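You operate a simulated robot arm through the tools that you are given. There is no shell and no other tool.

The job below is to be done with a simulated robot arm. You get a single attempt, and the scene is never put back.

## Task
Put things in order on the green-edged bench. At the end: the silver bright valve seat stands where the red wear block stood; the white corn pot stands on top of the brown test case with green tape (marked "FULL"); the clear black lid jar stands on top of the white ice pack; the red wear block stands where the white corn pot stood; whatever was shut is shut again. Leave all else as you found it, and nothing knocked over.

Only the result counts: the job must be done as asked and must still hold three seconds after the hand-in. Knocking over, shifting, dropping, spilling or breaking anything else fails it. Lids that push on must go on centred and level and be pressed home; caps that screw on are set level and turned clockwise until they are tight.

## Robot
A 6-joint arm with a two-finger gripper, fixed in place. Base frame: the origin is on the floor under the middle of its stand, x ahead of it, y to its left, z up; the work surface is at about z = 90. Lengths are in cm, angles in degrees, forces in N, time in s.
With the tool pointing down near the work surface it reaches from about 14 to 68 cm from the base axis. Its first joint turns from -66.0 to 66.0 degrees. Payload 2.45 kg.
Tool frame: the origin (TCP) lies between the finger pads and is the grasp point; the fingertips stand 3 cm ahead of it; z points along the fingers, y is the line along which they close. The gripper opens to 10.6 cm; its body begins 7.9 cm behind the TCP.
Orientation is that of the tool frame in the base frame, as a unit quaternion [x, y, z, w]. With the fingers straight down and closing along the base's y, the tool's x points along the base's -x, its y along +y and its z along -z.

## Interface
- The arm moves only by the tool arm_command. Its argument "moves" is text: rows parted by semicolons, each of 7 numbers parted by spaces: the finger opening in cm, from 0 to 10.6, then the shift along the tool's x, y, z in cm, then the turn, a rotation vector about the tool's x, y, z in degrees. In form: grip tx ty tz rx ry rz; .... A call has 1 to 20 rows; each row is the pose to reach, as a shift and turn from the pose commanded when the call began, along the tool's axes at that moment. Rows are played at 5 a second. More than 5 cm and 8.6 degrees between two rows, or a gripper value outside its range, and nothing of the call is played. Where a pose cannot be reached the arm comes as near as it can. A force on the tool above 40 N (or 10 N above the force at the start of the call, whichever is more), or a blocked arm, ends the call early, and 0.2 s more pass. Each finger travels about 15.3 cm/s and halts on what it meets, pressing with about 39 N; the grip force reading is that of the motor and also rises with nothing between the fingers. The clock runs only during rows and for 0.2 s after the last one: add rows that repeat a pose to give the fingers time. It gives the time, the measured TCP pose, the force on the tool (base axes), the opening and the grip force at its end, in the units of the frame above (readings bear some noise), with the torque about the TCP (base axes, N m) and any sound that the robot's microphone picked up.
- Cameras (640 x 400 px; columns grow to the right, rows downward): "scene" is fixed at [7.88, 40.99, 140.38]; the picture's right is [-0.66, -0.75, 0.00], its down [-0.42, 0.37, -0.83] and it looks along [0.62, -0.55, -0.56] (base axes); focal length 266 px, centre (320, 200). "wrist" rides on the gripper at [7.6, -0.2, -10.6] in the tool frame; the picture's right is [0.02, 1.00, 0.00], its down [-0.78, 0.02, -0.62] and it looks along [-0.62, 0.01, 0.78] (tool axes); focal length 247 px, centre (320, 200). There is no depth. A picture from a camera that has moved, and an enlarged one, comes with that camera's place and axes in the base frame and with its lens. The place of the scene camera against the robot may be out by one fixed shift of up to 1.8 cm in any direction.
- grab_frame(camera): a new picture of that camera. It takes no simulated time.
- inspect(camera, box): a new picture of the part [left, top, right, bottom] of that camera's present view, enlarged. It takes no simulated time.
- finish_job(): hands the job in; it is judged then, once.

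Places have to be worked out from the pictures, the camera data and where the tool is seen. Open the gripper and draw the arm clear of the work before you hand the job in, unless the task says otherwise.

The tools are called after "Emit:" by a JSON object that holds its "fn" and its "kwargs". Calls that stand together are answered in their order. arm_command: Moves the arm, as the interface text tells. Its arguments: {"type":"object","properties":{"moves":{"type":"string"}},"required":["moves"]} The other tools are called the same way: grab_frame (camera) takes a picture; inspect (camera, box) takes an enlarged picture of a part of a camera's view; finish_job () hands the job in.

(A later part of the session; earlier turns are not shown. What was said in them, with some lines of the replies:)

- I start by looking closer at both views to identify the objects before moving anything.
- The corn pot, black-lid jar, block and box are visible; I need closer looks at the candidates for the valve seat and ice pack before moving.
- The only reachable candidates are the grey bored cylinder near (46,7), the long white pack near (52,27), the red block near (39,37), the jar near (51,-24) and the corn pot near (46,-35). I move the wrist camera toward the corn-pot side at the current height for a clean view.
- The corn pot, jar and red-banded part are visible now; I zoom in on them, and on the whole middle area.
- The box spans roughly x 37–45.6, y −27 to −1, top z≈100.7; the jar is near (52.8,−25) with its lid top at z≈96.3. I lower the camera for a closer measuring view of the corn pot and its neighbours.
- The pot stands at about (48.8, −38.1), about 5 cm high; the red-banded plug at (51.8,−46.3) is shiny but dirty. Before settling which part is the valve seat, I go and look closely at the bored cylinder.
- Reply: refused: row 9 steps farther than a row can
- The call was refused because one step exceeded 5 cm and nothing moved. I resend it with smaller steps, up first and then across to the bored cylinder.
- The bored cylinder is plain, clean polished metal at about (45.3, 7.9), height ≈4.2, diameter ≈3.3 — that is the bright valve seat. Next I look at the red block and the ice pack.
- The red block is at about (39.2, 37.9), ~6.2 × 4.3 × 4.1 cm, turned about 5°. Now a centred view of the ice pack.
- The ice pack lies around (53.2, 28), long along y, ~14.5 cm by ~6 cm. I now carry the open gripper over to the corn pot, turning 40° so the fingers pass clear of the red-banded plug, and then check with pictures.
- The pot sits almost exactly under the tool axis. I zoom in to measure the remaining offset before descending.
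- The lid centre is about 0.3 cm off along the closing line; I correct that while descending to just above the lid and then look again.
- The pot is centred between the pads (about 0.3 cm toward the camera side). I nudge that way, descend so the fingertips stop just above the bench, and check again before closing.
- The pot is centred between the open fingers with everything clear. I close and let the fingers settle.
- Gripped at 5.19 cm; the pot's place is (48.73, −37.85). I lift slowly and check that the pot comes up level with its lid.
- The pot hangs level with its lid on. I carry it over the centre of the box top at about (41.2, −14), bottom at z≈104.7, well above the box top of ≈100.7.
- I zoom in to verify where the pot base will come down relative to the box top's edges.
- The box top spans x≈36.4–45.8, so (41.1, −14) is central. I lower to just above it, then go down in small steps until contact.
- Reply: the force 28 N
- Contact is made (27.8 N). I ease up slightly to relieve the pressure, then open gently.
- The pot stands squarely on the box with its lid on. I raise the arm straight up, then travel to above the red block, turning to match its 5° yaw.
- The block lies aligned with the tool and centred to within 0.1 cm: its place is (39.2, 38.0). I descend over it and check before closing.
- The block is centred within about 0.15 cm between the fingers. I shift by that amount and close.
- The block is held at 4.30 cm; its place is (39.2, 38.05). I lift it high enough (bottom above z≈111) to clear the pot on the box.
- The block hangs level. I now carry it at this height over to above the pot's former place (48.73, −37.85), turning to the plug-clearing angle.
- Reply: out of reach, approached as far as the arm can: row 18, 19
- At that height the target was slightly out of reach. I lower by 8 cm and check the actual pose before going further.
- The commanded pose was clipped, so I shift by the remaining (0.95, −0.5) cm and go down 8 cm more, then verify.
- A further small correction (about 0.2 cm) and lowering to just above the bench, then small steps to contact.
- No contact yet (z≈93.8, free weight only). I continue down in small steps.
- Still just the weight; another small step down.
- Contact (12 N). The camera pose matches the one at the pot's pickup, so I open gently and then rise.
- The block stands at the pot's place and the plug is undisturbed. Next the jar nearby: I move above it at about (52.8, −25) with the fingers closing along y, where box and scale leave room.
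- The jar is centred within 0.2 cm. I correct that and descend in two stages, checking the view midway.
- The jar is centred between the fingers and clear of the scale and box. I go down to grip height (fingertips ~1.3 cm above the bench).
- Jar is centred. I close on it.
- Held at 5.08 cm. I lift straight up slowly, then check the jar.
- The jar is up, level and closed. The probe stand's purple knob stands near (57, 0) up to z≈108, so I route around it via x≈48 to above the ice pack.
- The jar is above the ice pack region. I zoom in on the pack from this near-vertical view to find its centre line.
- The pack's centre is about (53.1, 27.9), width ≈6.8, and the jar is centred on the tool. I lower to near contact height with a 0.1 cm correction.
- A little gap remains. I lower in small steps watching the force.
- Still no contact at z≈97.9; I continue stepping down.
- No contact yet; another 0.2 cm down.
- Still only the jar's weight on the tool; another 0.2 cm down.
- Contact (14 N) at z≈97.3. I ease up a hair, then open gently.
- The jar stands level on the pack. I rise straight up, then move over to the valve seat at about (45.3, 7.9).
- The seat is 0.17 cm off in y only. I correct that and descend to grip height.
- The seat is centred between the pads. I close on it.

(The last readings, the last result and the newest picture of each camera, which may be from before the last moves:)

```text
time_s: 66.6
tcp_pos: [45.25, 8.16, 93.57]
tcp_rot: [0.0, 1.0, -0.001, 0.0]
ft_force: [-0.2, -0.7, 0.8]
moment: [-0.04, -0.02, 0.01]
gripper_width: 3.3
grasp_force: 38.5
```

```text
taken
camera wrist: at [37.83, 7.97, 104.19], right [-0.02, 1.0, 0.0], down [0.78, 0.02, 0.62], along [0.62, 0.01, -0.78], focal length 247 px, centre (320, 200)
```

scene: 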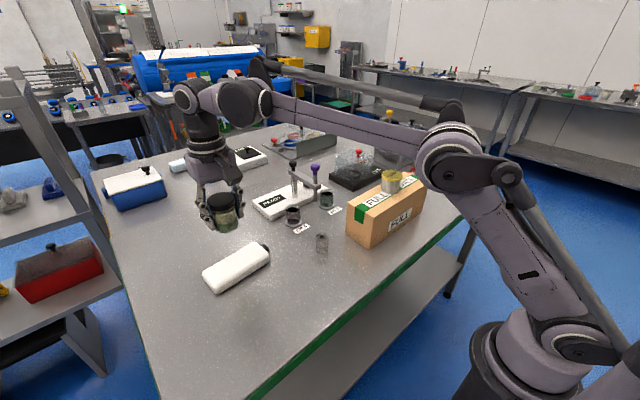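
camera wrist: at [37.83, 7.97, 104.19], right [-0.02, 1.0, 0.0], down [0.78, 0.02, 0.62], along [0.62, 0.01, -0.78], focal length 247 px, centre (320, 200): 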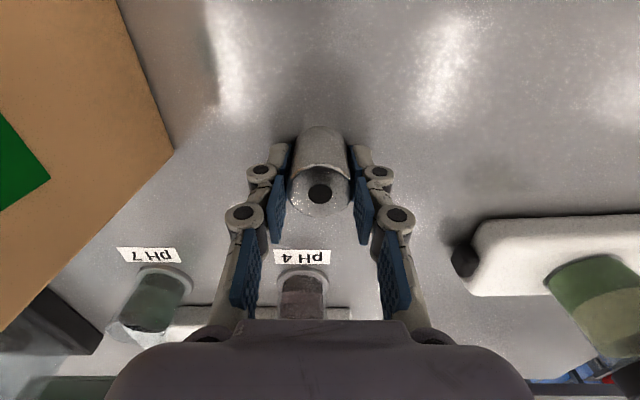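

Held at 3.30 cm. I lift and carry it to above the red block's former place (39.2, 38.05).

Emit:
{"fn": "arm_command", "kwargs": {"moves": "1.5 0 0 -1 0 0 0; 1.5 0 0 -4 0 0 0; 1.5 0 0 -8 0 0 0; 1.5 0 0 -12 0 0 0; 1.5 0.8 4 -12.5 0 0 0; 1.5 1.65 8.3 -12.5 0 0 0; 1.5 2.5 12.6 -12.5 0 0 0; 1.5 3.4 16.9 -12.5 0 0 0; 1.5 4.25 21.2 -12.5 0 0 0; 1.5 5.1 25.5 -12.5 0 0 0; 1.5 5.8 28.8 -12.5 0 0 0; 1.5 6.05 29.95 -12.5 0 0 0; 1.5 6.05 29.95 -12.5 0 0 0"}}

Emit:
{"fn": "grab_frame", "kwargs": {"camera": "wrist"}}

Emit:
{"fn": "grab_frame", "kwargs": {"camera": "scene"}}

```text
time_s: 69.4
tcp_pos: [39.04, 37.94, 105.88]
tcp_rot: [0.0, 1.0, 0.001, 0.0]
ft_force: [-0.1, 0.2, -2.7]
moment: [-0.02, -0.03, -0.03]
gripper_width: 3.33
grasp_force: 39.0
```

```text
taken
camera wrist: at [31.6, 37.85, 116.54], right [-0.02, 1.0, 0.0], down [0.78, 0.02, 0.62], along [0.62, 0.01, -0.78], focal length 247 px, centre (320, 200)
```

wrist: 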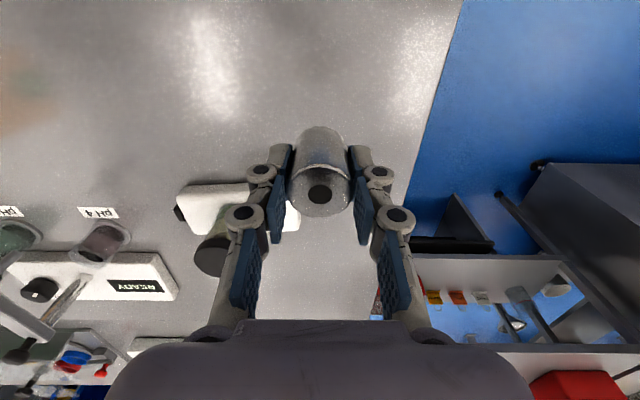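

```text
taken
```

scene: 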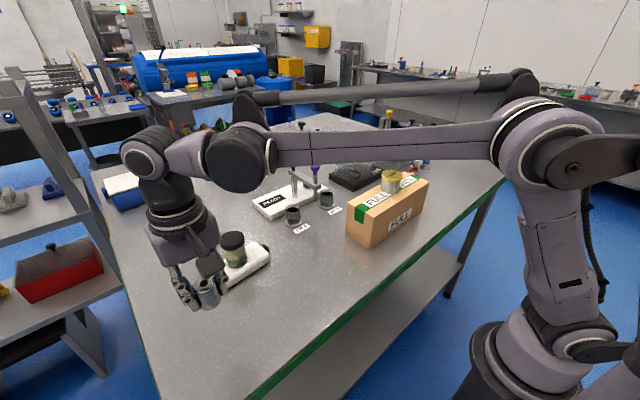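

The pose agrees with the block's former place within 0.15 cm. I lower toward the bench and then step to contact.

Emit:
{"fn": "arm_command", "kwargs": {"moves": "1.5 -0.06 0.06 4 0 0 0; 1.5 -0.06 0.06 8 0 0 0; 1.5 -0.06 0.06 11 0 0 0; 1.5 -0.06 0.06 12.1 0 0 0; 1.5 -0.06 0.06 12.1 0 0 0"}}

Emit:
{"fn": "arm_command", "kwargs": {"moves": "1.5 0 0 0.1 0 0 0; 1.5 0 0 0.2 0 0 0; 1.5 0 0 0.2 0 0 0"}}

```text
time_s: 70.6
tcp_pos: [39.26, 37.94, 93.89]
tcp_rot: [0.001, 1.0, 0.0, 0.0]
ft_force: [0.6, -0.9, -3.7]
moment: [-0.03, 0.01, 0.0]
gripper_width: 3.27
grasp_force: 38.9
```

```text
time_s: 71.4
tcp_pos: [39.3, 38.0, 93.72]
tcp_rot: [0.0, 1.0, 0.0, 0.0]
ft_force: [-0.7, -0.6, -3.6]
moment: [0.01, -0.02, -0.01]
gripper_width: 3.3
grasp_force: 39.2
```

No contact yet; continuing down in 0.1 cm steps.

Emit:
{"fn": "arm_command", "kwargs": {"moves": "1.5 0 0 0.06 0 0 0; 1.5 0 0 0.12 0 0 0; 1.5 0 0 0.12 0 0 0"}}

```text
time_s: 72.2
tcp_pos: [39.31, 38.06, 93.48]
tcp_rot: [-0.001, 1.0, -0.001, 0.0]
ft_force: [-0.2, -0.2, -3.3]
moment: [-0.03, -0.01, -0.02]
gripper_width: 3.32
grasp_force: 39.2
```

Emit:
{"fn": "arm_command", "kwargs": {"moves": "1.5 0 0 0.05 0 0 0; 1.5 0 0 0.1 0 0 0; 1.5 0 0 0.1 0 0 0"}}

```text
time_s: 73.0
tcp_pos: [39.21, 38.0, 93.53]
tcp_rot: [-0.001, 1.0, 0.0, 0.0]
ft_force: [-0.3, 1.5, 26.5]
moment: [0.04, 0.08, 0.11]
gripper_width: 3.31
grasp_force: 39.1
```

Contact (26 N). I ease off slightly, open gently and then look.

Emit:
{"fn": "arm_command", "kwargs": {"moves": "1.5 0 0 -0.04 0 0 0; 1.5 0 0 -0.08 0 0 0; 1.5 0 0 -0.08 0 0 0"}}

Emit:
{"fn": "arm_command", "kwargs": {"moves": "3.4 0 0 0 0 0 0; 3.8 0 0 0 0 0 0; 4.6 0 0 0 0 0 0; 5.6 0 0 0 0 0 0; 6.5 0 0 0 0 0 0; 6.5 0 0 0 0 0 0"}}

Emit:
{"fn": "grab_frame", "kwargs": {"camera": "wrist"}}

Emit:
{"fn": "inspect", "kwargs": {"camera": "scene", "box": [160, 260, 300, 380]}}

```text
time_s: 73.8
tcp_pos: [39.3, 38.02, 93.5]
tcp_rot: [-0.001, 1.0, 0.0, 0.001]
ft_force: [0.8, 6.3, 13.8]
moment: [0.19, 0.0, 0.01]
gripper_width: 3.28
grasp_force: 38.5
```

```text
time_s: 75.2
tcp_pos: [39.26, 37.79, 93.52]
tcp_rot: [0.0, 1.0, 0.0, 0.0]
ft_force: [0.5, 1.1, -0.2]
moment: [0.01, 0.03, 0.01]
gripper_width: 6.48
grasp_force: 0.1
```

```text
taken
camera wrist: at [31.77, 37.8, 104.18], right [-0.02, 1.0, 0.0], down [0.78, 0.02, 0.62], along [0.62, 0.01, -0.78], focal length 247 px, centre (320, 200)
```

wrist: 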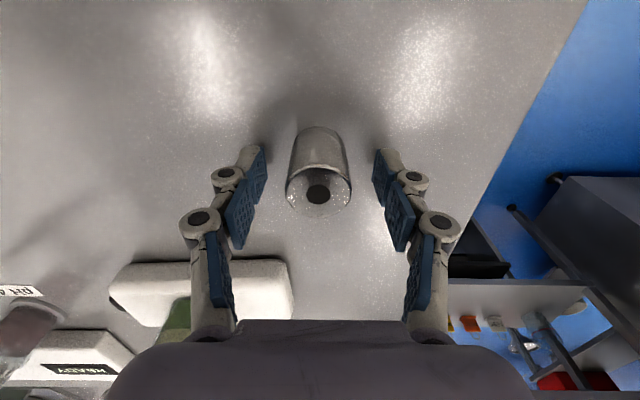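

```text
3.33 times, centred on (230, 320) of scene
camera zoom: at [7.88, 40.99, 140.38], right [-0.66, -0.75, 0.0], down [-0.42, 0.37, -0.83], along [0.62, -0.55, -0.56], focal length 887 px, centre (620, -200)
```

zoom: 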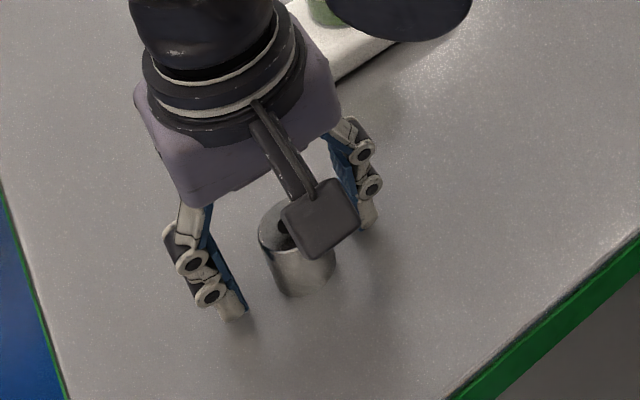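

The seat stands upright. I rise straight up and draw back, then inspect everything.

Emit:
{"fn": "arm_command", "kwargs": {"moves": "6.5 0 0 -2 0 0 0; 6.5 0 0 -5.5 0 0 0; 6.5 0 0 -10 0 0 0; 6.5 0 0 -14.5 0 0 0; 6.5 0 0 -19 0 0 0; 10.6 3 -3 -21 0 0 0; 10.6 6 -6 -23 0 0 0; 10.6 9 -9 -25 0 0 0; 10.6 12 -12 -26 0 0 0; 10.6 12 -16.5 -26 0 0 0; 10.6 12 -21 -26 0 0 0; 10.6 12 -25.5 -26 0 0 0; 10.6 12 -30 -26 0 0 0; 10.6 12 -34.5 -26 0 0 0; 10.6 12 -38 -26 0 0 0; 10.6 12 -38 -26 0 0 0"}}

Emit:
{"fn": "grab_frame", "kwargs": {"camera": "scene"}}

Emit:
{"fn": "grab_frame", "kwargs": {"camera": "wrist"}}

Emit:
{"fn": "inspect", "kwargs": {"camera": "scene", "box": [170, 200, 330, 380]}}

Emit:
{"fn": "inspect", "kwargs": {"camera": "scene", "box": [260, 120, 460, 250]}}

```text
time_s: 78.6
tcp_pos: [27.38, -0.01, 119.6]
tcp_rot: [0.0, 1.0, -0.001, 0.0]
ft_force: [-0.1, 0.7, -0.2]
moment: [0.01, 0.0, 0.0]
gripper_width: 10.59
grasp_force: 0.1
```

```text
taken
```

scene: 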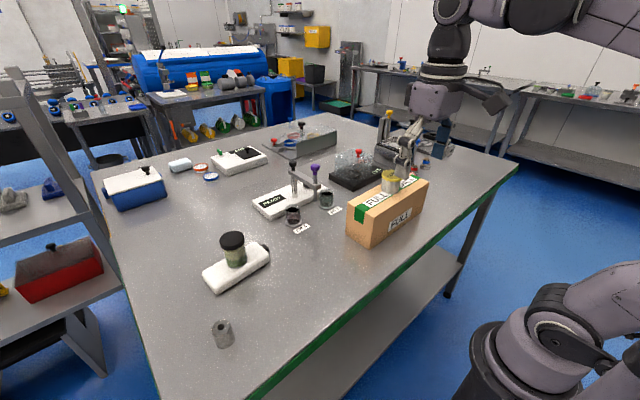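

```text
taken
camera wrist: at [19.85, -0.21, 130.33], right [-0.02, 1.0, 0.0], down [0.78, 0.02, 0.62], along [0.62, 0.01, -0.78], focal length 247 px, centre (320, 200)
```

wrist: 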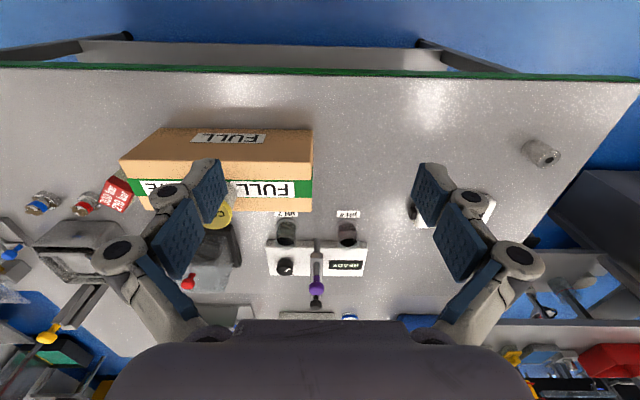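

```text
2.22 times, centred on (250, 290) of scene
camera zoom: at [7.89, 40.99, 140.38], right [-0.66, -0.75, 0.0], down [-0.42, 0.37, -0.83], along [0.62, -0.55, -0.56], focal length 591 px, centre (476, 0)
```

zoom: 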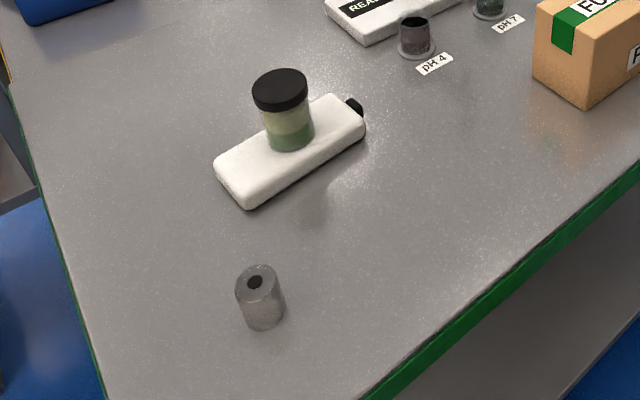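

```text
3.08 times, centred on (360, 185) of scene
camera zoom: at [7.89, 40.99, 140.38], right [-0.66, -0.75, 0.0], down [-0.42, 0.37, -0.83], along [0.62, -0.55, -0.56], focal length 819 px, centre (197, 246)
```

zoom: 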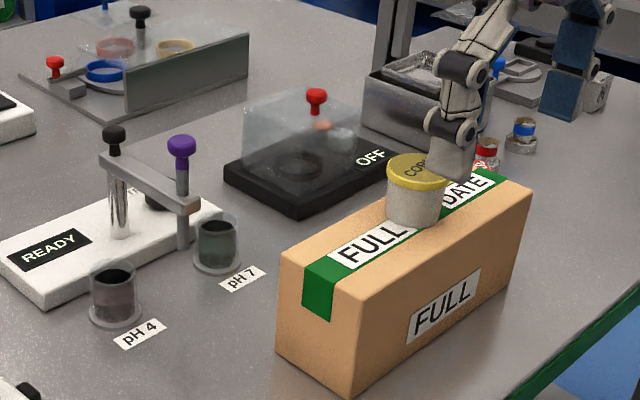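

All four moves are confirmed: the seat is at the block's place, the pot on the box, the jar on the ice pack, and the block at the pot's place. The box, pack, plugs, scale and probe stand look unchanged. The gripper is open and the arm is clear, so I hand in the job.

Emit:
{"fn": "finish_job", "kwargs": {}}

```text
The job is handed in.
```

I made all four moves and handed the job in; the final pictures show everything upright and in place. I have not seen the judge's result.

| Item | Where it stands now |
|---|---|
| White corn pot | Centred on top of the brown test case marked "FULL", lid on |
| Red wear block | Where the corn pot stood, within about 0.1 cm |
| Silver bright valve seat | Where the red wear block stood, within about 0.1 cm |
| Clear black lid jar | Centred on top of the white ice pack, lid on |

- **Valve seat:** I took the plain polished cylinder with the hole near the pH 4 beaker to be the valve seat. The red- and blue-banded plugs were out of reach, and at least the red one was dirty.
- **Ice pack:** I took the long white slab with the black cap to be the ice pack. The smaller pale one by the cooler was also out of reach.
- **Red block:** It now sits at a different angle than before, because I turned the gripper to keep clear of the red-banded plug beside it.
- **Lids:** Nothing was opened, so nothing needed shutting again.

The gripper is open and the arm is clear of the bench.
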